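You operate a simulated robot arm through the tools that you are given. There is no shell and no other tool. Be economical: measure what you need, move in short steps, check, and stop when the job is done.

The job below is to be done with a simulated robot arm. You get a single attempt, and the scene is never put back.

TASK
Start the job, hit the emergency stop while it runs, then free it, home and finish the board.
Fine: one more press of start finishes it, home once, no other button; leave the clamp shut, the rail locked and the power on. Where these are worked on the way, their far stop is far enough and under half their travel is too little: red emergency stop.

Only the result counts: the job must be done as asked and must still hold three seconds after the hand-in. Knocking over, shifting, dropping, spilling or breaking anything else fails it.

THE ROBOT
A 7-joint arm with a two-finger parallel gripper, fixed in place. Base frame: the origin is at the foot of the arm, x ahead of it, y to its left, z up. Lengths are in m, angles in degrees, forces in N, time in s.
With the tool pointing down near the work surface it reaches from about 0.34 to 0.78 m from the base axis. Its first joint turns from -166.0 to 166.0 degrees. Payload 3.91 kg.
The TCP is the grasp point between the finger pads, 0.03 m short of the fingertips. In the tool frame z runs along the fingers and y along their closing line. The gripper opens to 0.11 m. The fingers are 0.02 m wide and 0.01 m thick; the gripper's body (0.048 by 0.112 m) begins 0.055 m behind the TCP.
Orientation is that of the tool frame in the base frame, as a unit quaternion [x, y, z, w]. With the fingers straight down and closing along the base's y, the tool's x points along the base's -x, its y along +y and its z along -z.

THE INTERFACE
- The arm moves only by the tool send_rows. Its argument "moves" is a list that holds one entry, the list of rows, each a list of 7 numbers: the gripper command, from -1 (fully open) to 1 (shut), values between in proportion, then the shift along the base's x, y, z in units of 150 mm (1.0 is 150 mm), then the turn, a rotation vector about the base's x, y, z in units of 180 degrees (1.0 is 180 degrees). In form: [[[gripper, dx, dy, dz, wx, wy, wz], ...]]. A call has 1 to 10 rows; each row is the pose to reach, as a shift and turn from the pose commanded when the call began. A call with a number of a shift or a turn outside -1 to 1 is refused whole. Each row takes 0.2 s and may step no farther than 0.05 m and 8.6 degrees from the row before; otherwise, or with a gripper value out of range, the whole call is refused. A pose out of reach is approached as far as the arm can. The call stops where the force on the tool passes 80 N (or 10 N more than at its start, if that is more) or the arm is blocked; 0.2 s more then pass. The fingers move at their own pace (about 0.153 m/s each) and stop on an object; they squeeze with about 32 N. The grip force told is the motor's: it shows also when the fingers shut on nothing. Time passes only in rows, and 0.2 s behind the last, so rows that repeat a pose let the fingers close. It gives the time, the measured TCP pose, the force on the tool (base axes), the opening and the grip force at its end, in the units of the frame above (readings bear some noise), with the torque about the TCP (base axes, N m) and any sound that the robot's microphone picked up.
- Cameras (640 x 400 px; columns grow to the right, rows downward): "scene" is fixed at [0.402, 0.4996, 1.4898]; the picture's right is [-0.41, 0.91, 0.00], its down [0.84, 0.37, -0.39] and it looks along [-0.36, -0.16, -0.92] (base axes); focal length 214 px, centre (320, 200). "wrist" rides on the gripper at [0.077, 0.007, -0.114] in the tool frame; the picture's right is [-0.09, 1.00, 0.00], its down [-0.80, -0.07, -0.59] and it looks along [-0.59, -0.05, 0.80] (tool axes); focal length 270 px, centre (320, 200). There is no depth. A picture from a camera that has moved, and an enlarged one, comes with that camera's place and axes in the base frame and with its lens.
- snapshot(camera): a new picture of that camera. It takes no simulated time.
- slide_trunk(by): slides the trunk up (or, below 0, down) by that many m; the arm rides with it, the base frame stays. It gives what a move gives, with no picture.
- enlarge(camera, box): a new picture of the part [left, top, right, bottom] of that camera's present view, enlarged. It takes no simulated time.
- close_job(): hands the job in; it is judged then, once.

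Work in short steps. Places have to be worked out from the pictures, the camera data and where the tool is seen: move nearer, look again, correct. Check each grasp and each placing, and mend what went wrong. You have 120 turns and 76 pictures in all, those below and enlarged ones among them. Open the gripper and draw the arm clear of the work before you hand the job in, unless the task says otherwise; then end with one line.

The tools are called after "Request:" as name(argument=value, ...) on one line, values as JSON. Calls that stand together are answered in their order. send_rows: Moves the arm, as the interface text tells. Its arguments: {"type":"object","properties":{"moves":{"type":"array"}},"required":["moves"]} The other tools are called the same way: slide_trunk (by) slides the trunk up or down; snapshot (camera) takes a picture; enlarge (camera, box) takes an enlarged picture of a part of a camera's view; close_job () hands the job in.

At the start:

```text
time_s: 0.0
eef_pos: [0.0861, 0.4271, 1.1355]
tool_rot: [0.0, 1.0, 0.0, 0.0]
ft_force: [0.2, 0.1, 0.6]
moment: [0.03, 0.01, -0.01]
grip_width: 0.1102
finger_force: 0.0
trunk travel left (down, up): [-0.575, 0.035]
```

scene: 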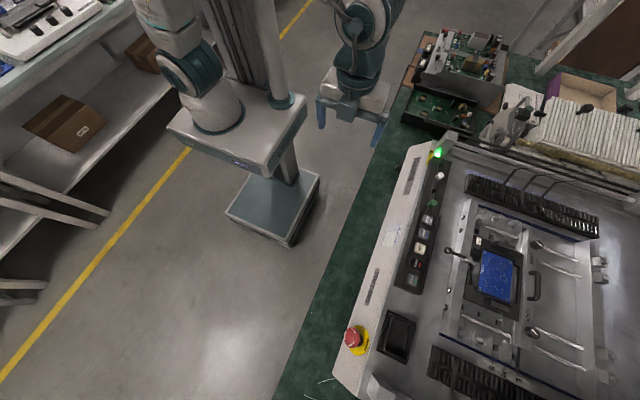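
wrist: 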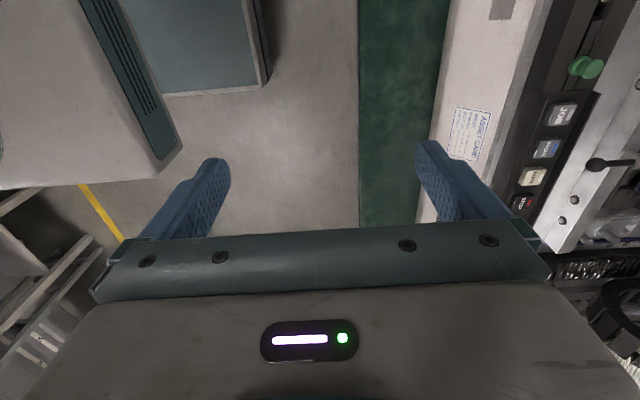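

I'll look closely at the panel before moving.

Request:
enlarge(camera="scene", box=[320, 130, 480, 230])

Request:
enlarge(camera="scene", box=[320, 220, 480, 320])

Request:
enlarge(camera="scene", box=[320, 300, 480, 400])

Request:
enlarge(camera="wrist", box=[440, 20, 640, 240])

Request:
enlarge(camera="scene", box=[430, 200, 590, 300])

```text
4.00 times, centred on (400, 180) of scene
camera zoom: at [0.402, 0.4996, 1.4898], right [-0.41, 0.91, 0.0], down [0.84, 0.37, -0.39], along [-0.36, -0.16, -0.92], focal length 858 px, centre (0, 280)
```

zoom: 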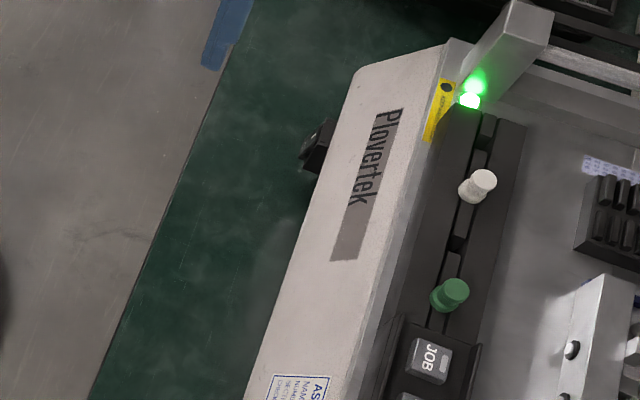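

```text
4.00 times, centred on (400, 270) of scene
camera zoom: at [0.402, 0.4996, 1.4898], right [-0.41, 0.91, 0.0], down [0.84, 0.37, -0.39], along [-0.36, -0.16, -0.92], focal length 858 px, centre (0, -80)
```

zoom: 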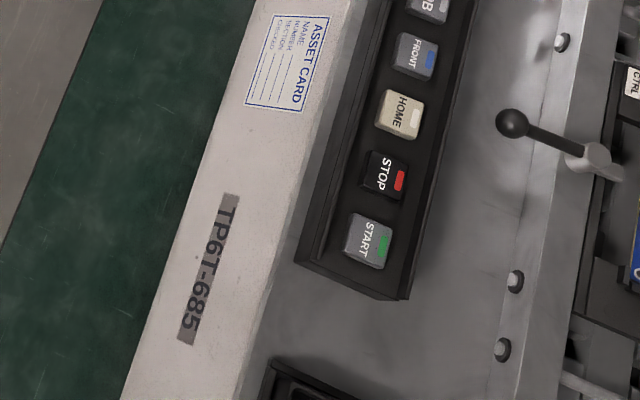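

```text
4.00 times, centred on (400, 350) of scene
camera zoom: at [0.402, 0.4996, 1.4898], right [-0.41, 0.91, 0.0], down [0.84, 0.37, -0.39], along [-0.36, -0.16, -0.92], focal length 858 px, centre (0, -400)
```

zoom: 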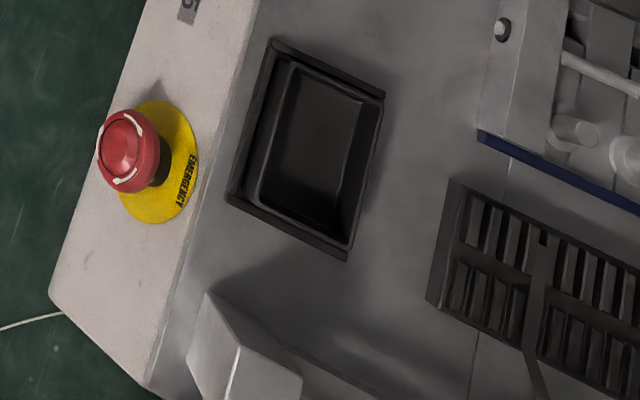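

```text
1.82 times, centred on (540, 130) of wrist
camera zoom: at [0.0097, 0.4326, 1.2493], right [0.09, 1.0, 0.0], down [0.8, -0.07, 0.59], along [0.59, -0.05, -0.8], focal length 491 px, centre (-80, 327)
```

zoom: 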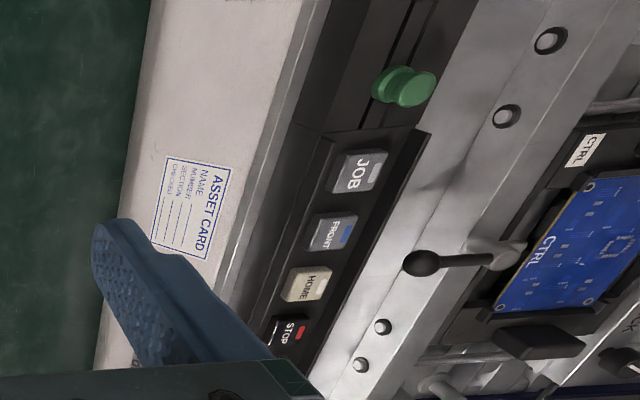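

```text
4.00 times, centred on (510, 250) of scene
camera zoom: at [0.402, 0.4996, 1.4898], right [-0.41, 0.91, 0.0], down [0.84, 0.37, -0.39], along [-0.36, -0.16, -0.92], focal length 858 px, centre (-440, 0)
```

zoom: 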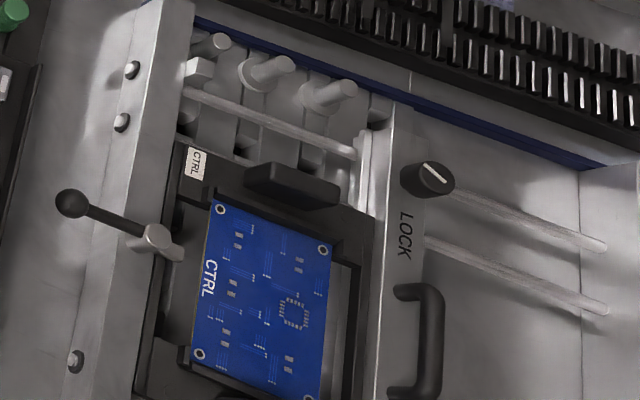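

HOME triangulates to about (0.21, 0.685, 0.955), START about (0.29, 0.684, 0.957) and the e-stop about (0.455, 0.60, 0.95). I'll shut the fingers and move up toward START at safe height.

Request:
send_rows(moves=[[[1, 0.25, 0.25, 0, 0, 0, 0], [1, 0.5, 0.5, 0, 0, 0, 0], [1, 0.75, 0.75, 0, 0, 0, 0], [1, 0.95, 0.95, 0, 0, 0, 0], [1, 0.95, 0.95, 0, 0, 0, 0]]])

```text
refused: row 1 steps farther than a row can; nothing moved
```

The step was slightly too long, so I'll use smaller ones.

Request:
send_rows(moves=[[[1, 0.2, 0.2, 0, 0, 0, 0], [1, 0.4, 0.4, 0, 0, 0, 0], [1, 0.6, 0.6, 0, 0, 0, 0], [1, 0.8, 0.8, 0, 0, 0, 0], [1, 0.95, 0.95, 0, 0, 0, 0], [1, 0.95, 0.95, 0, 0, 0, 0]]])

Request:
snapshot(camera="wrist")

Request:
snapshot(camera="scene")

```text
time_s: 1.4
eef_pos: [0.2283, 0.5662, 1.135]
tool_rot: [0.0, 1.0, 0.0, 0.0]
ft_force: [-0.5, 0.2, -0.1]
moment: [0.02, 0.0, 0.0]
grip_width: 0.0001
finger_force: 32.0
trunk travel left (down, up): [-0.575, 0.035]
```

```text
68 pictures are left
camera wrist: at [0.1507, 0.5727, 1.2485], right [0.09, 1.0, 0.0], down [0.8, -0.07, 0.59], along [0.59, -0.05, -0.8], focal length 270 px, centre (320, 200)
```

wrist: 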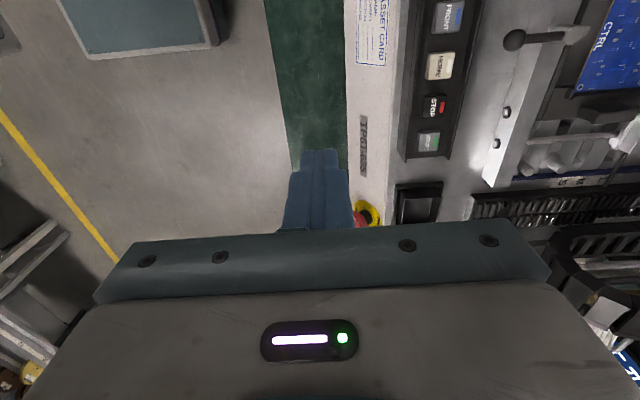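

```text
67 pictures are left
```

scene: 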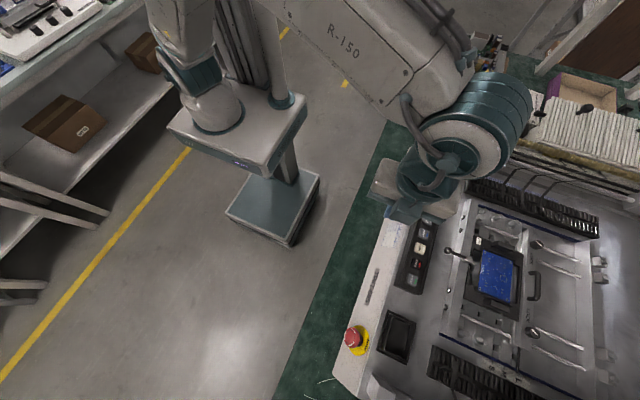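

START comes out at (0.289, 0.686, ~0.957) and HOME at (0.212, 0.686). I'll move over START with the tips about 5 cm above it.

Request:
send_rows(moves=[[[1, 0.1, 0.25, 0, 0, 0, 0], [1, 0.25, 0.5, 0, 0, 0, 0], [1, 0.4, 0.8, 0, 0, 0, 0], [1, 0.4, 0.8, -0.3, 0, 0, 0], [1, 0.4, 0.8, -0.6, 0, 0, 0], [1, 0.4, 0.8, -0.6, 0, 0, 0]]])

Request:
snapshot(camera="wrist")

Request:
snapshot(camera="scene")

```text
refused: row 3 steps farther than a row can; nothing moved
```

```text
66 pictures are left
camera wrist: at [0.1507, 0.5727, 1.2485], right [0.09, 1.0, 0.0], down [0.8, -0.07, 0.59], along [0.59, -0.05, -0.8], focal length 270 px, centre (320, 200)
```

wrist: 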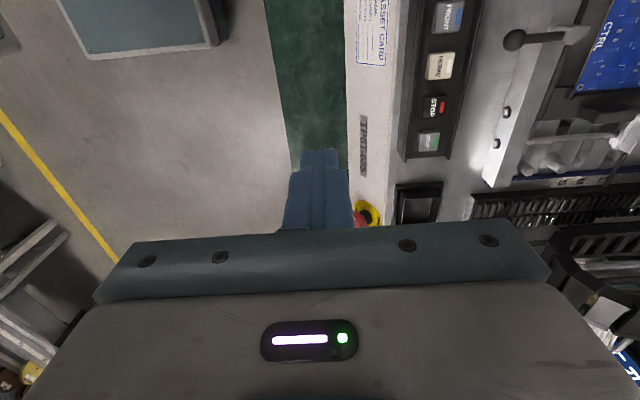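

```text
65 pictures are left
```

scene: 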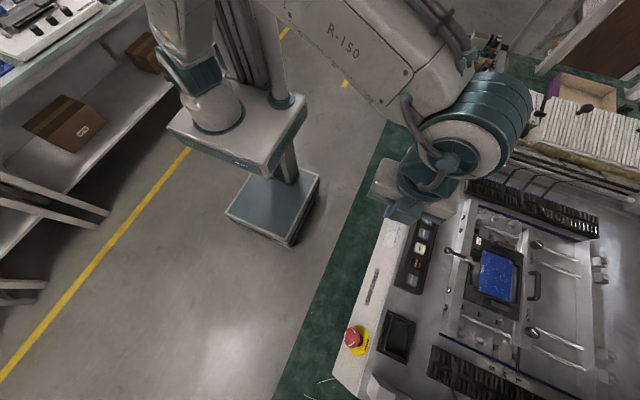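

One step was a shade too long; I'll resend with an extra row.

Request:
send_rows(moves=[[[1, 0.1, 0.2, 0, 0, 0, 0], [1, 0.2, 0.4, 0, 0, 0, 0], [1, 0.3, 0.6, 0, 0, 0, 0], [1, 0.4, 0.8, 0, 0, 0, 0], [1, 0.4, 0.8, -0.3, 0, 0, 0], [1, 0.4, 0.8, -0.6, 0, 0, 0], [1, 0.4, 0.8, -0.6, 0, 0, 0]]])

```text
time_s: 3.0
eef_pos: [0.2897, 0.6826, 1.049]
tool_rot: [0.0, 1.0, 0.001, 0.0]
ft_force: [0.6, -0.4, -0.5]
moment: [0.05, 0.0, 0.01]
grip_width: 0.0
finger_force: 32.1
out of reach, approached as far as the arm can: row 4, 5
trunk travel left (down, up): [-0.575, 0.035]
```

The pose is reached. I'll check from both cameras.

Request:
snapshot(camera="wrist")

Request:
snapshot(camera="scene")

```text
64 pictures are left
camera wrist: at [0.2129, 0.6889, 1.1613], right [0.09, 1.0, 0.0], down [0.8, -0.07, 0.59], along [0.59, -0.05, -0.8], focal length 270 px, centre (320, 200)
```

wrist: 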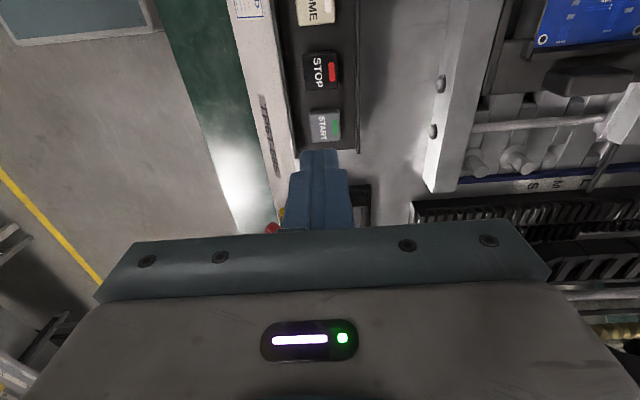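

```text
63 pictures are left
```

scene: 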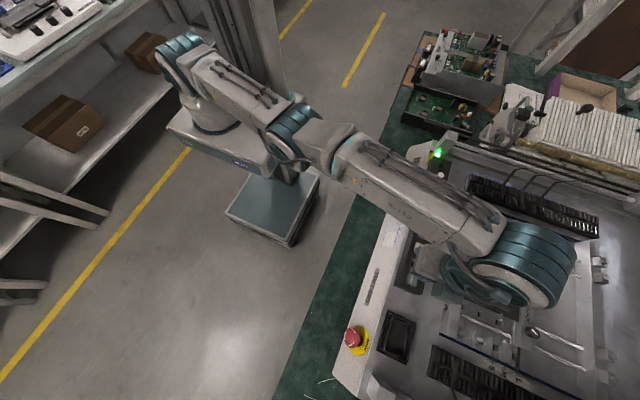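

START is confirmed under the tool within a few mm (y ≈ 0.687). Next I'll move aside to view and locate the e-stop, which seems lower (~0.87).

Request:
send_rows(moves=[[[1, 0, 0, 0.2, 0, 0, 0], [1, 0, -0.3, 0.2, 0, 0, 0], [1, 0, -0.6, 0.2, 0, 0, 0], [1, 0, -0.9, 0.2, 0, 0, 0], [1, 0, -0.9, 0.2, 0, 0, 0]]])

Request:
snapshot(camera="wrist")

```text
time_s: 4.2
eef_pos: [0.2886, 0.552, 1.0776]
tool_rot: [0.0, 1.0, 0.0, 0.0]
ft_force: [0.6, -1.0, 0.7]
moment: [-0.02, -0.02, 0.01]
grip_width: 0.0
finger_force: 32.1
out of reach, approached as far as the arm can: row 1
trunk travel left (down, up): [-0.575, 0.035]
```

```text
62 pictures are left
camera wrist: at [0.2116, 0.5577, 1.1907], right [0.09, 1.0, 0.0], down [0.8, -0.07, 0.59], along [0.59, -0.05, -0.8], focal length 270 px, centre (320, 200)
```

wrist: 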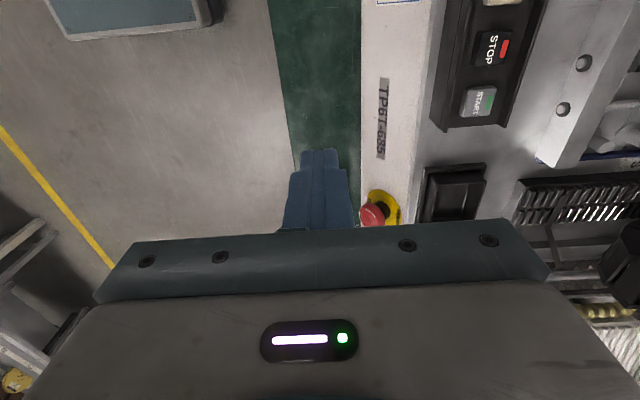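

The e-stop collar triangulates to about (0.4625, 0.630, 0.876) with its cap tilted toward −y. I'll swing the tool 90° about z, while moving to x≈0.46, y≈0.50, to view it from the operator side.

Request:
send_rows(moves=[[[1, 0.09, -0.03, 0, 0, 0, 0.045], [1, 0.18, -0.06, 0, 0, 0, 0.09], [1, 0.27, -0.09, 0, 0, 0, 0.135], [1, 0.36, -0.12, 0, 0, 0, 0.18], [1, 0.45, -0.15, 0, 0, 0, 0.225], [1, 0.54, -0.18, 0, 0, 0, 0.27], [1, 0.63, -0.21, 0, 0, 0, 0.315], [1, 0.72, -0.24, 0, 0, 0, 0.36], [1, 0.81, -0.27, 0, 0, 0, 0.405], [1, 0.9, -0.3, 0, 0, 0, 0.45]]])

Request:
send_rows(moves=[[[1, 0.12, -0.1, -0.1, 0, 0, 0.025], [1, 0.22, -0.1, -0.3, 0, 0, 0.05], [1, 0.22, -0.1, -0.6, 0, 0, 0.05], [1, 0.22, -0.1, -0.6, 0, 0, 0.05]]])

Request:
snapshot(camera="wrist")

Request:
snapshot(camera="scene")

```text
time_s: 6.4
eef_pos: [0.4254, 0.5123, 1.0762]
tool_rot: [-0.65, 0.76, 0.0, -0.001]
ft_force: [0.4, 0.6, 0.6]
moment: [0.0, 0.03, -0.02]
grip_width: 0.0001
finger_force: 32.0
trunk travel left (down, up): [-0.575, 0.035]
```

```text
time_s: 7.4
eef_pos: [0.4542, 0.4932, 0.9881]
tool_rot: [0.707, -0.707, 0.0, 0.001]
ft_force: [1.1, -0.1, 1.3]
moment: [0.03, 0.01, -0.01]
grip_width: 0.0
finger_force: 31.9
trunk travel left (down, up): [-0.575, 0.035]
```

```text
61 pictures are left
camera wrist: at [0.4483, 0.4154, 1.1014], right [-1.0, 0.09, 0.0], down [0.07, 0.8, 0.59], along [0.05, 0.59, -0.8], focal length 270 px, centre (320, 200)
```

wrist: 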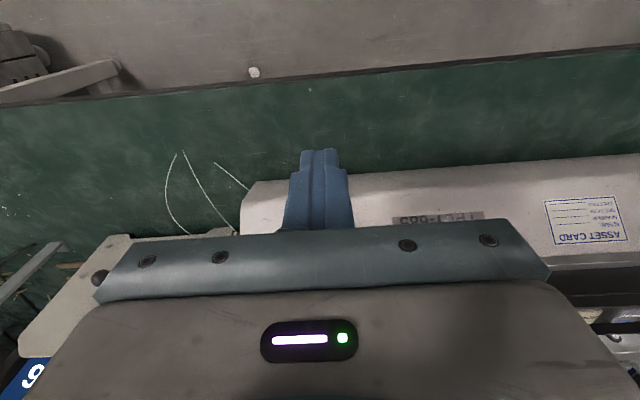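

```text
60 pictures are left
```

scene: 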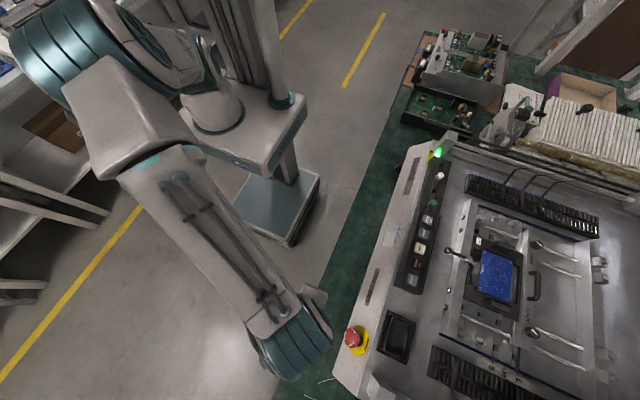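

The lower half of the wrist view is hidden by the gripper. The fascia looks tilted about 45–60°, so I'll pitch the tool 45° so the fingers point at the e-stop along its axis, then look.

Request:
send_rows(moves=[[[1, 0.01, 0, 0, 0.045, 0, 0], [1, 0.02, 0, 0, 0.09, 0, 0], [1, 0.04, 0, 0, 0.135, 0, 0], [1, 0.06, 0, 0, 0.18, 0, 0], [1, 0.06, 0, 0, 0.225, 0, 0], [1, 0.06, 0, 0, 0.25, 0, 0], [1, 0.06, 0, 0, 0.25, 0, 0]]])

Request:
snapshot(camera="wrist")

Request:
snapshot(camera="scene")

```text
time_s: 9.0
eef_pos: [0.4648, 0.4942, 0.9855]
tool_rot: [-0.653, 0.653, 0.271, 0.271]
ft_force: [-0.4, 0.4, 0.7]
moment: [0.02, 0.01, 0.0]
grip_width: 0.0
finger_force: 32.3
trunk travel left (down, up): [-0.575, 0.035]
```

```text
59 pictures are left
camera wrist: at [0.4587, 0.3577, 1.0117], right [-1.0, 0.06, 0.06], down [0.07, 0.15, 0.99], along [0.05, 0.99, -0.15], focal length 270 px, centre (320, 200)
```

wrist: 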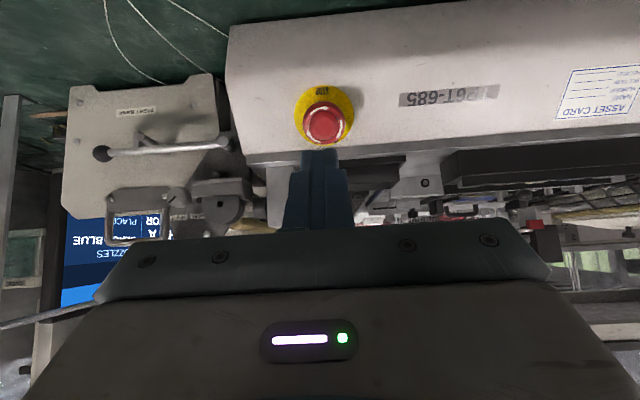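

```text
58 pictures are left
```

scene: 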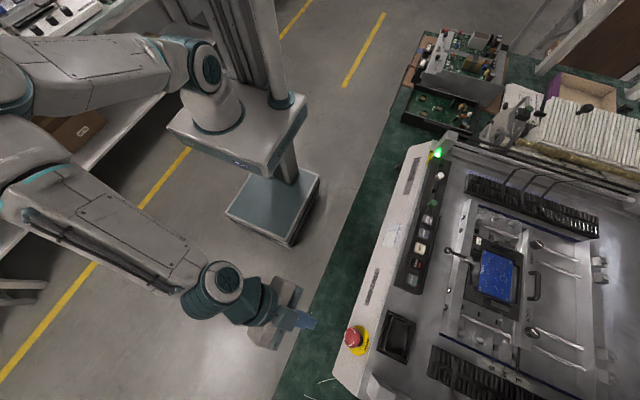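

Excellent view: the e-stop is straight ahead. I'll enlarge it to measure the axis tilt.

Request:
enlarge(camera="wrist", box=[264, 70, 384, 160])

Request:
enlarge(camera="scene", box=[325, 310, 389, 360])

```text
4.44 times, centred on (324, 115) of wrist
camera zoom: at [0.4587, 0.3577, 1.0117], right [-1.0, 0.06, 0.06], down [0.07, 0.15, 0.99], along [0.05, 0.99, -0.15], focal length 1201 px, centre (302, 578)
```

zoom: 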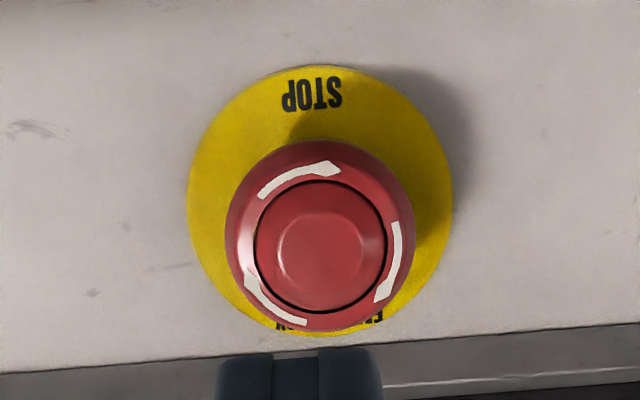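

```text
8.00 times, centred on (357, 335) of scene
camera zoom: at [0.402, 0.4996, 1.4898], right [-0.41, 0.91, 0.0], down [0.84, 0.37, -0.39], along [-0.36, -0.16, -0.92], focal length 1716 px, centre (24, -880)
```

zoom: 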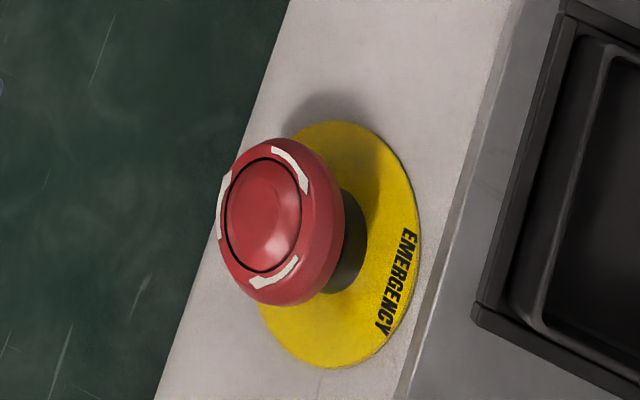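

The e-stop cap face is at (0.462, 0.601, 0.9035), its axis elevated about 42°, and the arrows point clockwise. I'll keep the 45° tilt for pressing both START and the e-stop, so no reorienting is needed during the run. Next is a hover over START.

Request:
send_rows(moves=[[[1, -0.2, 0, 0.15, 0, 0, 0], [1, -0.5, 0, 0.3, 0, 0, 0], [1, -0.8, 0, 0.3, 0, 0, 0], [1, -0.99, 0.2, 0.3, 0, 0, 0], [1, -0.99, 0.5, 0.3, 0, 0, 0], [1, -0.99, 0.5, 0.3, 0, 0, 0]]])

Request:
send_rows(moves=[[[1, -0.18, 0.2, 0, 0, 0, 0], [1, -0.18, 0.5, 0, 0, 0, 0], [1, -0.18, 0.63, 0, 0, 0, 0], [1, -0.18, 0.63, 0, 0, 0, 0]]])

Request:
snapshot(camera="wrist")

Request:
snapshot(camera="scene")

```text
refused: row 2 steps farther than a row can; nothing moved
```

```text
time_s: 10.0
eef_pos: [0.4397, 0.5883, 0.9864]
tool_rot: [-0.653, 0.653, 0.27, 0.27]
ft_force: [0.3, -0.2, 0.1]
moment: [0.01, -0.02, 0.02]
grip_width: 0.0001
finger_force: 32.3
trunk travel left (down, up): [-0.575, 0.035]
```

```text
55 pictures are left
camera wrist: at [0.4338, 0.4522, 1.0105], right [-1.0, 0.06, 0.06], down [0.07, 0.15, 0.99], along [0.05, 0.99, -0.15], focal length 270 px, centre (320, 200)
```

wrist: 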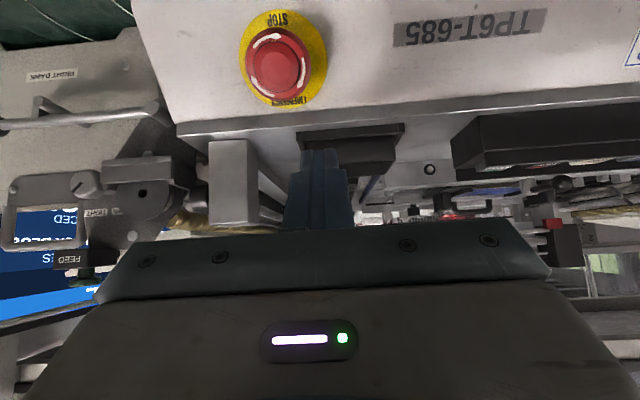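

```text
54 pictures are left
```

scene: 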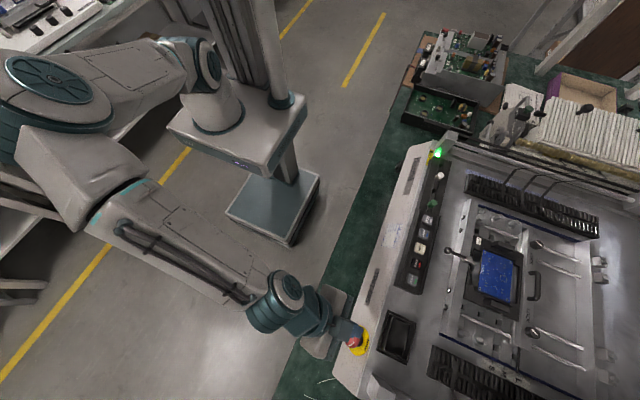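

The first call was refused and only the second ran, so I'm now at (0.44, 0.588, 0.986) with nothing touched. I'll continue to the START hover, rising first.

Request:
send_rows(moves=[[[1, 0, 0, 0.29, 0, 0, 0], [1, -0.3, 0, 0.29, 0, 0, 0], [1, -0.6, 0, 0.29, 0, 0, 0], [1, -0.9, 0, 0.29, 0, 0, 0], [1, -1.0, 0.25, 0.29, 0, 0, 0], [1, -1.0, 0.52, 0.29, 0, 0, 0], [1, -1.0, 0.52, 0.1, 0, 0, 0], [1, -1.0, 0.52, 0.1, 0, 0, 0]]])

Request:
snapshot(camera="wrist")

Request:
snapshot(camera="scene")

```text
time_s: 11.8
eef_pos: [0.2905, 0.6683, 1.0048]
tool_rot: [-0.653, 0.653, 0.271, 0.27]
ft_force: [-0.2, 0.8, -0.1]
moment: [-0.01, -0.04, -0.01]
grip_width: 0.0
finger_force: 31.8
trunk travel left (down, up): [-0.575, 0.035]
```

```text
53 pictures are left
camera wrist: at [0.2834, 0.5315, 1.0298], right [-1.0, 0.06, 0.06], down [0.07, 0.15, 0.99], along [0.05, 0.99, -0.15], focal length 270 px, centre (320, 200)
```

wrist: 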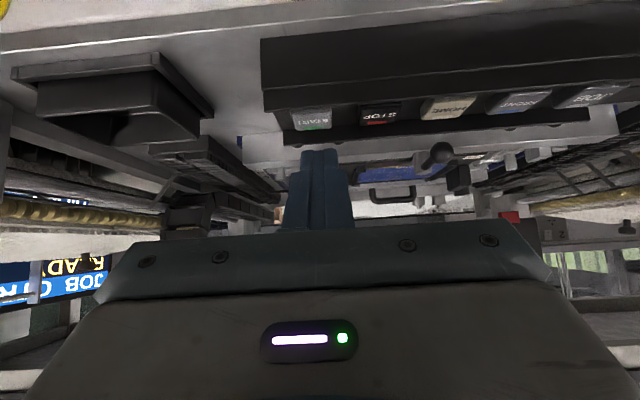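

```text
52 pictures are left
```

scene: 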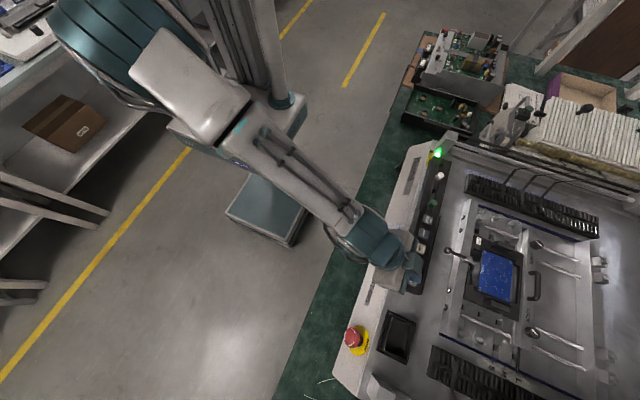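

START is confirmed at (0.292, 0.686, 0.957). There is also a status display, which I'll read now for reference.

Request:
enlarge(camera="wrist", box=[0, 240, 130, 320])

Request:
enlarge(camera="wrist", box=[260, 80, 420, 180])

```text
4.92 times, centred on (65, 280) of wrist
camera zoom: at [0.2834, 0.5315, 1.0298], right [-1.0, 0.06, 0.06], down [0.07, 0.15, 0.99], along [0.05, 0.99, -0.15], focal length 1331 px, centre (1575, -194)
```

zoom: 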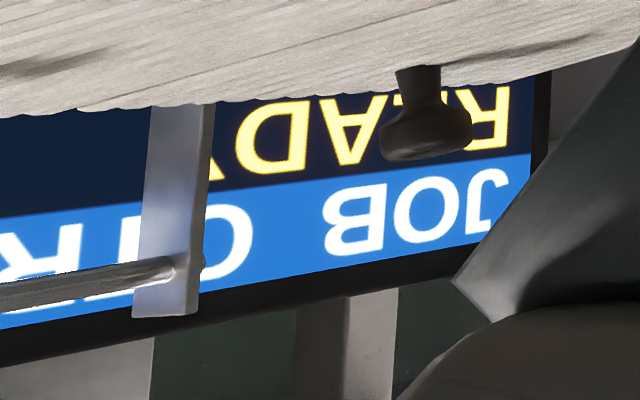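

```text
4.00 times, centred on (340, 130) of wrist
camera zoom: at [0.2834, 0.5315, 1.0298], right [-1.0, 0.06, 0.06], down [0.07, 0.15, 0.99], along [0.05, 0.99, -0.15], focal length 1081 px, centre (240, 480)
```

zoom: 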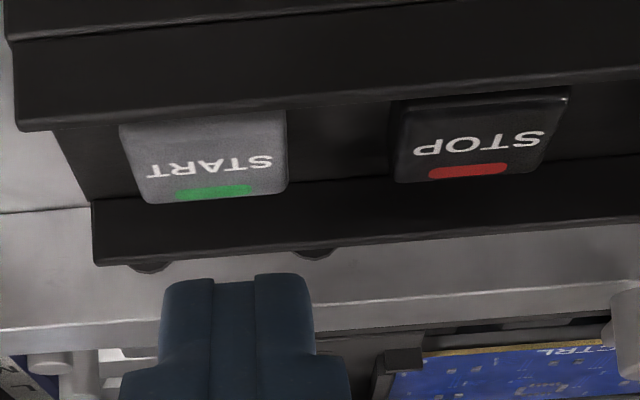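

The screen reads "JOB CTRL … READY". Pressing START now with slow, small downward steps.

Request:
send_rows(moves=[[[1, 0.01, 0.02, -0.05, 0, 0, 0], [1, 0.01, 0.02, -0.1, 0, 0, 0], [1, 0.01, 0.02, -0.13, 0, 0, 0], [1, 0.01, 0.02, -0.16, 0, 0, 0], [1, 0.01, 0.02, -0.19, 0, 0, 0], [1, 0.01, 0.02, -0.21, 0, 0, 0]]])

Request:
snapshot(camera="wrist")

```text
time_s: 13.2
eef_pos: [0.2904, 0.6705, 0.9796]
tool_rot: [0.651, -0.65, -0.274, -0.279]
ft_force: [2.5, 3.8, 45.7]
moment: [0.78, -0.04, 0.12]
grip_width: 0.0
finger_force: 31.7
trunk travel left (down, up): [-0.575, 0.035]
heard: click
```

```text
49 pictures are left
camera wrist: at [0.2836, 0.5329, 1.0029], right [-1.0, 0.06, 0.06], down [0.06, 0.13, 0.99], along [0.05, 0.99, -0.13], focal length 270 px, centre (320, 200)
```

wrist: 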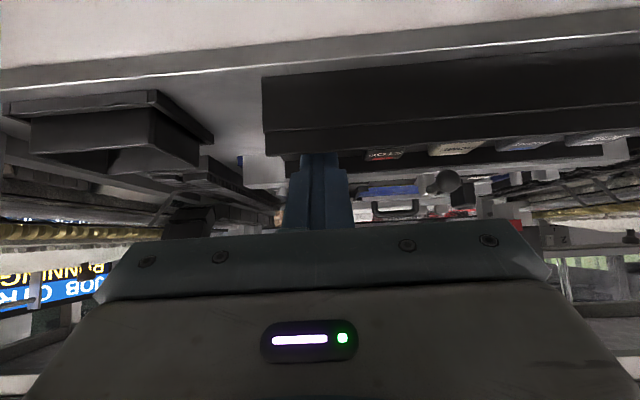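

The display shows RUNNING. I'll lift off and carry straight over to the e-stop.

Request:
send_rows(moves=[[[1, 0, -0.15, 0.25, 0, 0, 0], [1, 0.25, -0.3, 0.2, 0, 0, 0], [1, 0.5, -0.45, 0.1, 0, 0, 0], [1, 0.75, -0.6, 0, 0, 0, 0], [1, 1.0, -0.72, -0.15, 0, 0, 0]]])

```text
time_s: 14.4
eef_pos: [0.4447, 0.5626, 0.9476]
tool_rot: [-0.653, 0.654, 0.271, 0.271]
ft_force: [0.0, 0.2, -0.8]
moment: [-0.01, -0.03, 0.03]
grip_width: 0.0001
finger_force: 31.6
trunk travel left (down, up): [-0.575, 0.035]
```

Positioned just short of the e-stop. Now pressing it along its axis.

Request:
send_rows(moves=[[[1, 0.115, 0.047, -0.082, 0, 0, 0], [1, 0.115, 0.117, -0.153, 0, 0, 0], [1, 0.115, 0.147, -0.18, 0, 0, 0], [1, 0.115, 0.176, -0.206, 0, 0, 0], [1, 0.115, 0.196, -0.224, 0, 0, 0]]])

Request:
snapshot(camera="scene")

Request:
snapshot(camera="wrist")

```text
time_s: 15.6
eef_pos: [0.4596, 0.5836, 0.9205]
tool_rot: [-0.652, 0.653, 0.27, 0.275]
ft_force: [-5.0, -45.9, 38.6]
moment: [-0.01, -0.2, 0.07]
grip_width: 0.0
finger_force: 31.8
trunk travel left (down, up): [-0.575, 0.035]
heard: click
```

```text
48 pictures are left
```

scene: 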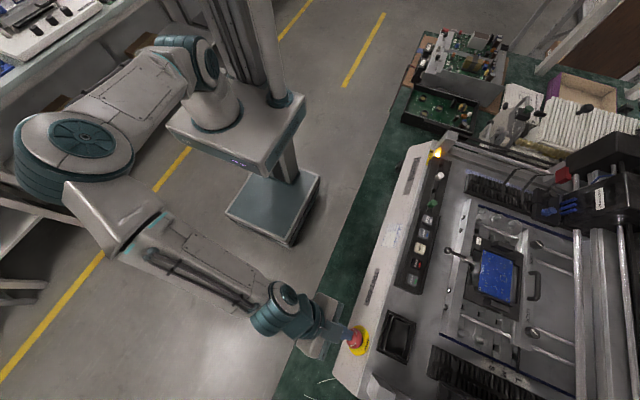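

```text
47 pictures are left
camera wrist: at [0.4523, 0.4472, 0.9448], right [-1.0, 0.07, 0.06], down [0.07, 0.14, 0.99], along [0.06, 0.99, -0.14], focal length 270 px, centre (320, 200)
```

wrist: 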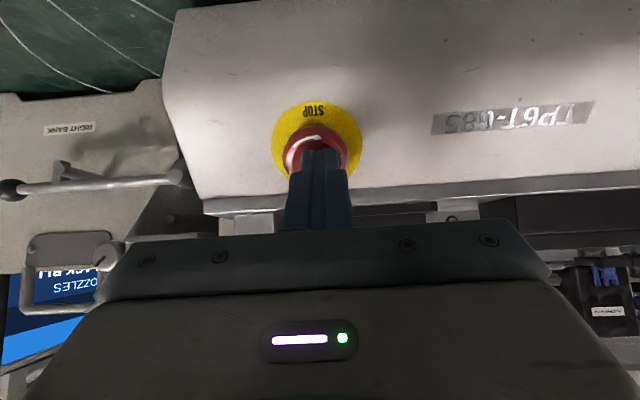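

The click and 60 N show the e-stop is driven in, and the gantry is halted over the right side. I'll back off along the axis, part the fingers to ~75 mm, and inspect.

Request:
send_rows(moves=[[[1, 0, -0.12, 0.107, 0, 0, 0], [1, 0, -0.3, 0.268, 0, 0, 0], [-0.36, 0, -0.4, 0.357, 0.018, 0, 0], [-0.36, 0, -0.4, 0.357, 0.018, 0, 0], [-0.36, 0, -0.4, 0.357, 0.018, 0, 0]]])

Request:
snapshot(camera="wrist")

Request:
enlarge(camera="scene", box=[317, 310, 397, 360])

```text
time_s: 16.8
eef_pos: [0.4551, 0.5297, 0.9665]
tool_rot: [0.646, -0.645, -0.289, -0.289]
ft_force: [0.3, -0.2, -0.6]
moment: [0.01, 0.0, -0.02]
grip_width: 0.0749
finger_force: 0.0
trunk travel left (down, up): [-0.575, 0.035]
```

```text
46 pictures are left
camera wrist: at [0.4491, 0.3929, 0.984], right [-1.0, 0.06, 0.07], down [0.07, 0.09, 0.99], along [0.05, 0.99, -0.09], focal length 270 px, centre (320, 200)
```

wrist: 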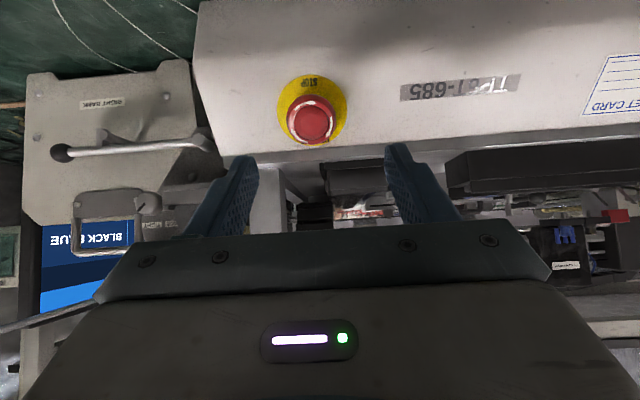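

```text
8.00 times, centred on (357, 335) of scene
camera zoom: at [0.402, 0.4996, 1.4898], right [-0.41, 0.91, 0.0], down [0.84, 0.37, -0.39], along [-0.36, -0.16, -0.92], focal length 1716 px, centre (24, -880)
```

zoom: 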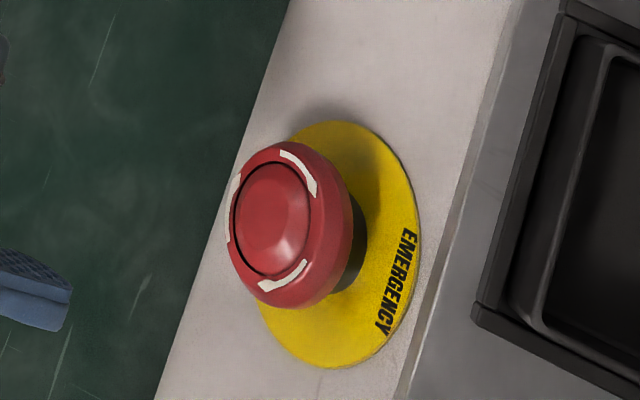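

The cap is visibly latched in. With the fingers well off it, I'll pre-rotate the tool −40° about its own axis to leave room for the clockwise twist.

Request:
send_rows(moves=[[[-0.36, 0.01, 0, 0, 0, -0.033, 0.029], [-0.36, 0.02, 0, 0, 0, -0.066, 0.059], [-0.36, 0.03, 0, 0, 0, -0.1, 0.088], [-0.36, 0.046, 0, 0, 0, -0.133, 0.118], [-0.36, 0.046, 0, 0, 0, -0.166, 0.147], [-0.36, 0.046, 0, 0, 0, -0.166, 0.147]]])

Request:
snapshot(camera="wrist")

```text
time_s: 18.2
eef_pos: [0.4648, 0.5303, 0.9676]
tool_rot: [0.827, -0.386, -0.173, -0.371]
ft_force: [-0.6, 0.2, 0.0]
moment: [0.02, 0.0, -0.02]
grip_width: 0.0748
finger_force: 0.0
trunk travel left (down, up): [-0.575, 0.035]
```

```text
44 pictures are left
camera wrist: at [0.5092, 0.4015, 0.9941], right [-0.82, -0.38, -0.43], down [-0.46, 0.0, 0.89], along [-0.34, 0.93, -0.17], focal length 270 px, centre (320, 200)
```

wrist: 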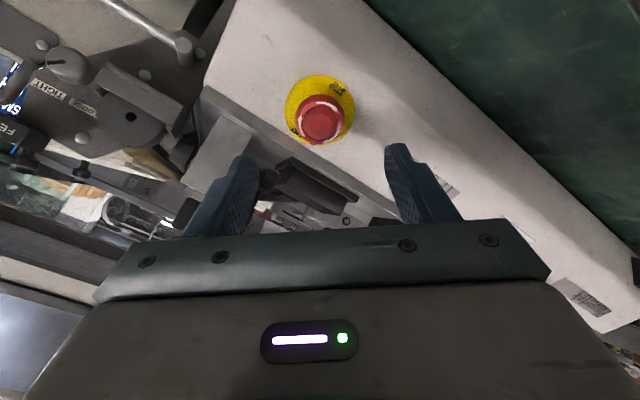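

The axis is well aligned. Advancing along it to straddle the cap.

Request:
send_rows(moves=[[[-0.36, -0.005, 0.12, -0.109, 0, 0, 0], [-0.36, -0.01, 0.25, -0.227, 0, 0, 0], [-0.36, -0.019, 0.35, -0.317, 0, 0, 0], [-0.36, -0.019, 0.429, -0.389, 0, 0, 0], [-0.36, -0.019, 0.429, -0.389, 0, 0, 0]]])

Request:
snapshot(camera="wrist")

Request:
enlarge(camera="scene", box=[297, 300, 397, 370])

```text
time_s: 19.4
eef_pos: [0.4624, 0.5947, 0.909]
tool_rot: [0.827, -0.387, -0.172, -0.37]
ft_force: [-0.5, -0.6, 0.6]
moment: [0.02, 0.02, 0.0]
grip_width: 0.075
finger_force: 0.0
trunk travel left (down, up): [-0.575, 0.035]
```

```text
43 pictures are left
camera wrist: at [0.5063, 0.4658, 0.9373], right [-0.82, -0.38, -0.43], down [-0.46, 0.0, 0.89], along [-0.34, 0.93, -0.17], focal length 270 px, centre (320, 200)
```

wrist: 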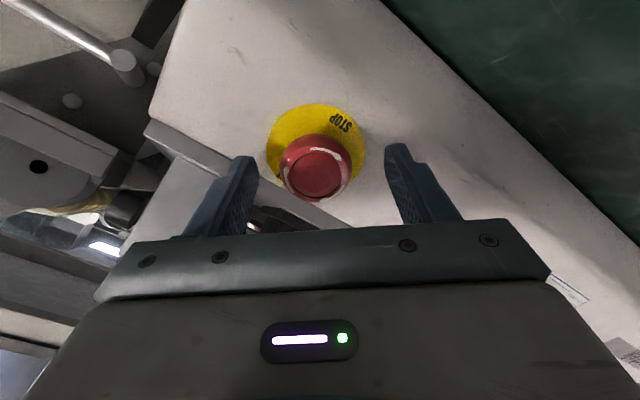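

```text
5.71 times, centred on (347, 335) of scene
camera zoom: at [0.402, 0.4996, 1.4898], right [-0.41, 0.91, 0.0], down [0.84, 0.37, -0.39], along [-0.36, -0.16, -0.92], focal length 1226 px, centre (166, -571)
```

zoom: 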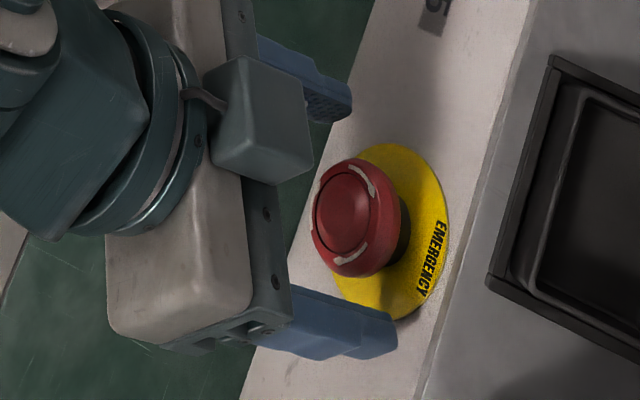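

The fingers straddle the cap, centred and at the right depth. Closing on it.

Request:
send_rows(moves=[[[1, 0, 0, 0, 0, 0, 0], [1, 0, 0, 0, 0, 0, 0], [1, 0, 0, 0, 0, 0, 0]]])

```text
time_s: 20.2
eef_pos: [0.4634, 0.5966, 0.9103]
tool_rot: [0.826, -0.387, -0.171, -0.373]
ft_force: [11.5, 11.7, 8.3]
moment: [0.41, -0.29, -0.42]
grip_width: 0.0409
finger_force: 45.2
trunk travel left (down, up): [-0.575, 0.035]
```

Gripped at 41 mm. Twisting clockwise about the tool axis, 48° first.

Request:
send_rows(moves=[[[1, 0, 0, 0, 0, 0.0332, -0.0295], [1, 0, 0, 0, 0, 0.0664, -0.059], [1, 0, 0, 0, 0, 0.0996, -0.0885], [1, 0, 0, 0, 0, 0.1328, -0.118], [1, 0, 0, 0, 0, 0.166, -0.1475], [1, 0, 0, 0, 0, 0.1992, -0.177]]])

Request:
snapshot(camera="wrist")

Request:
snapshot(camera="scene")

```text
time_s: 21.6
eef_pos: [0.463, 0.5953, 0.9088]
tool_rot: [-0.598, 0.689, 0.309, 0.269]
ft_force: [11.2, 9.2, 20.5]
moment: [0.08, -0.12, -0.16]
grip_width: 0.0408
finger_force: 45.1
trunk travel left (down, up): [-0.575, 0.035]
```

```text
41 pictures are left
camera wrist: at [0.4449, 0.459, 0.9278], right [-0.97, 0.15, 0.17], down [0.18, 0.08, 0.98], along [0.14, 0.99, -0.1], focal length 270 px, centre (320, 200)
```

wrist: 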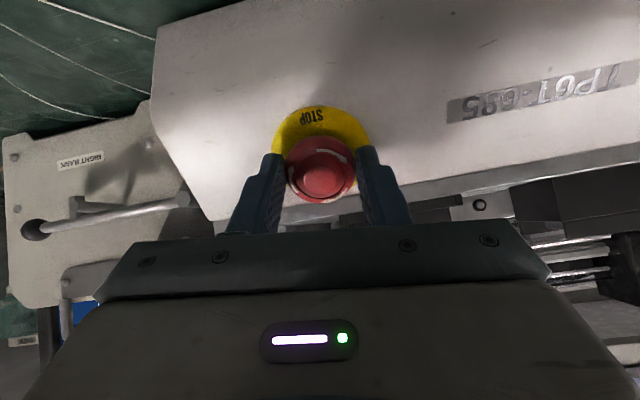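

```text
40 pictures are left
```

scene: 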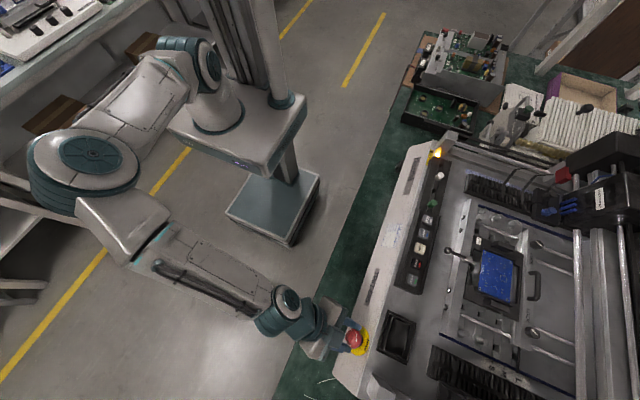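

No click yet and the torque stays low, so I'll continue the twist.

Request:
send_rows(moves=[[[1, 0, 0, 0, 0, 0.0332, -0.0295], [1, 0, 0, 0, 0, 0.0664, -0.059], [1, 0, 0, 0, 0, 0.0996, -0.0885], [1, 0, 0, 0, 0, 0.1328, -0.118], [1, 0, 0, 0, 0, 0.166, -0.1475]]])

Request:
enlarge(camera="wrist", box=[240, 80, 400, 220])

```text
time_s: 22.8
eef_pos: [0.4602, 0.5967, 0.909]
tool_rot: [-0.327, 0.852, 0.382, 0.146]
ft_force: [9.5, 11.4, 22.1]
moment: [0.34, 0.36, 0.48]
grip_width: 0.0408
finger_force: 44.4
trunk travel left (down, up): [-0.575, 0.035]
```

```text
2.86 times, centred on (320, 150) of wrist
camera zoom: at [0.3992, 0.4787, 0.9496], right [-0.6, 0.53, 0.6], down [0.64, -0.12, 0.76], along [0.47, 0.84, -0.27], focal length 772 px, centre (320, 343)
```

zoom: 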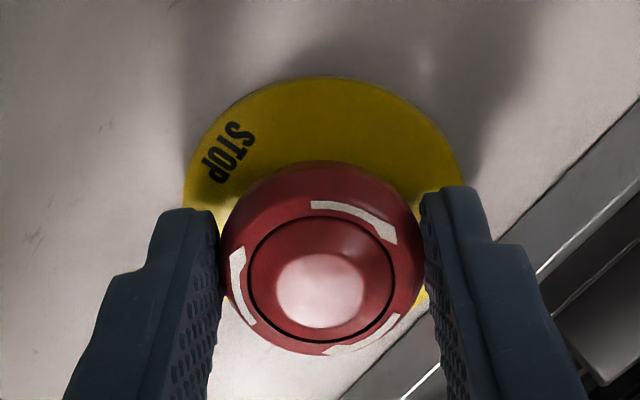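

The cap has turned about 90° clockwise with the gripper. I'll let go and check whether it has popped out.

Request:
send_rows(moves=[[[-0.36, 0, 0, 0, 0, 0, 0], [-0.36, 0, 0, 0, 0, 0, 0], [-0.36, 0, -0.2, 0.18, 0, 0, 0], [-0.36, 0, -0.43, 0.385, 0, 0, 0], [-0.36, 0, -0.43, 0.385, 0, 0, 0]]])

Request:
enlarge(camera="scene", box=[317, 310, 397, 360])

Request:
snapshot(camera="wrist")

Request:
snapshot(camera="scene")

```text
time_s: 24.0
eef_pos: [0.4603, 0.5317, 0.9645]
tool_rot: [-0.327, 0.853, 0.381, 0.145]
ft_force: [0.0, -0.8, -0.2]
moment: [-0.01, 0.01, 0.02]
grip_width: 0.0749
finger_force: 0.1
trunk travel left (down, up): [-0.575, 0.035]
```

```text
8.00 times, centred on (357, 335) of scene
camera zoom: at [0.402, 0.4996, 1.4898], right [-0.41, 0.91, 0.0], down [0.84, 0.37, -0.39], along [-0.36, -0.16, -0.92], focal length 1716 px, centre (24, -880)
```

zoom: 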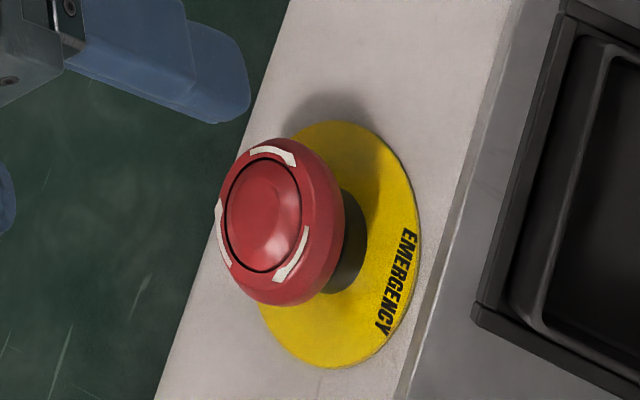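

```text
37 pictures are left
camera wrist: at [0.3991, 0.4147, 1.0059], right [-0.6, 0.53, 0.6], down [0.64, -0.12, 0.76], along [0.47, 0.84, -0.27], focal length 270 px, centre (320, 200)
```

wrist: 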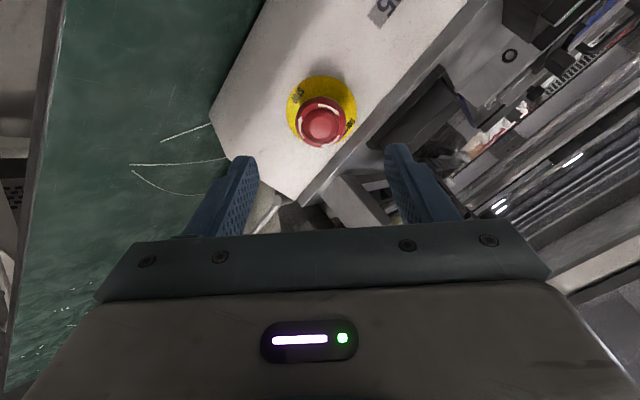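

```text
36 pictures are left
```

scene: 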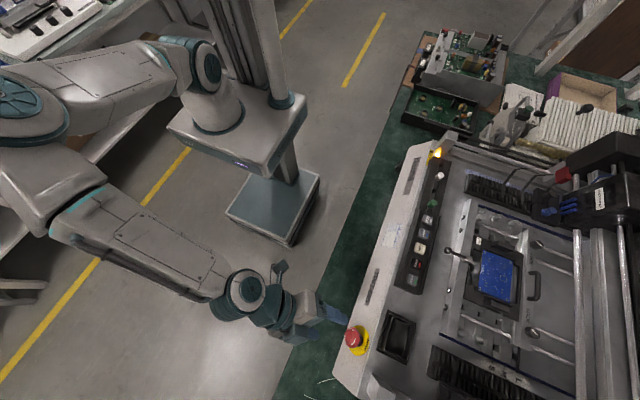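

The cap has popped back out to its original position, so it is free. I'll turn the tool back to square, moving up and toward HOME.

Request:
send_rows(moves=[[[1, -0.1, -0.05, 0.15, 0, -0.0332, 0.0295], [1, -0.3, -0.05, 0.3, 0, -0.0665, 0.059], [1, -0.5, -0.05, 0.4, 0, -0.0998, 0.0885], [1, -0.7, 0, 0.4, 0, -0.133, 0.118], [1, -0.85, 0.1, 0.4, 0, -0.1662, 0.1475], [1, -1.0, 0.2, 0.4, 0, -0.1995, 0.177], [1, -1.0, 0.2, 0.4, 0, -0.1995, 0.177]]])

```text
time_s: 25.6
eef_pos: [0.3113, 0.5591, 1.0256]
tool_rot: [-0.645, 0.646, 0.288, 0.289]
ft_force: [-1.1, 0.7, 0.4]
moment: [0.02, -0.02, 0.0]
grip_width: 0.0001
finger_force: 31.4
trunk travel left (down, up): [-0.575, 0.035]
```

Orientation is restored. Moving on to hover over HOME.

Request:
send_rows(moves=[[[1, -0.2, 0.2, 0, 0, 0, 0], [1, -0.4, 0.4, 0, 0, 0, 0], [1, -0.6, 0.6, 0, 0, 0, 0], [1, -0.655, 0.745, -0.1, 0, 0, 0], [1, -0.655, 0.745, -0.13, 0, 0, 0], [1, -0.655, 0.745, -0.13, 0, 0, 0]]])

Request:
snapshot(camera="wrist")

```text
time_s: 27.0
eef_pos: [0.215, 0.672, 1.0057]
tool_rot: [-0.645, 0.646, 0.288, 0.29]
ft_force: [0.1, -0.7, -0.1]
moment: [0.01, 0.0, 0.0]
grip_width: 0.0
finger_force: 32.1
trunk travel left (down, up): [-0.575, 0.035]
```

```text
35 pictures are left
camera wrist: at [0.2076, 0.5348, 1.0233], right [-1.0, 0.06, 0.06], down [0.07, 0.09, 0.99], along [0.05, 0.99, -0.09], focal length 270 px, centre (320, 200)
```

wrist: 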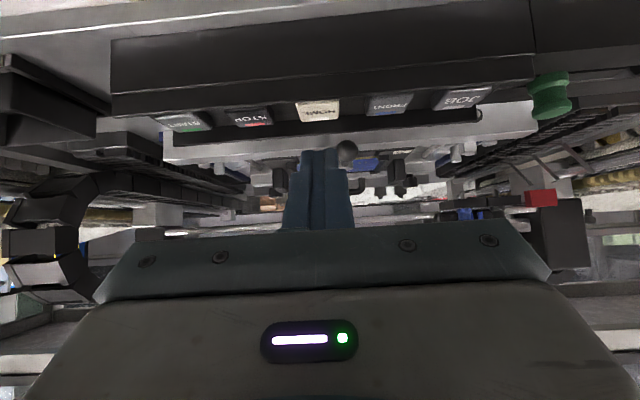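

HOME is under the tips at (0.213, 0.6865). Pressing it once, as I did START.

Request:
send_rows(moves=[[[1, -0.01, 0, -0.06, 0, 0, 0], [1, -0.01, 0, -0.12, 0, 0, 0], [1, -0.01, 0, -0.15, 0, 0, 0], [1, -0.01, 0, -0.18, 0, 0, 0], [1, -0.01, 0, -0.2, 0, 0, 0], [1, -0.01, 0, -0.218, 0, 0, 0]]])

```text
time_s: 28.4
eef_pos: [0.2115, 0.6722, 0.9791]
tool_rot: [-0.643, 0.644, 0.291, 0.295]
ft_force: [-0.3, 1.6, 32.9]
moment: [0.57, 0.01, 0.12]
grip_width: 0.0
finger_force: 31.8
trunk travel left (down, up): [-0.575, 0.035]
heard: click
```

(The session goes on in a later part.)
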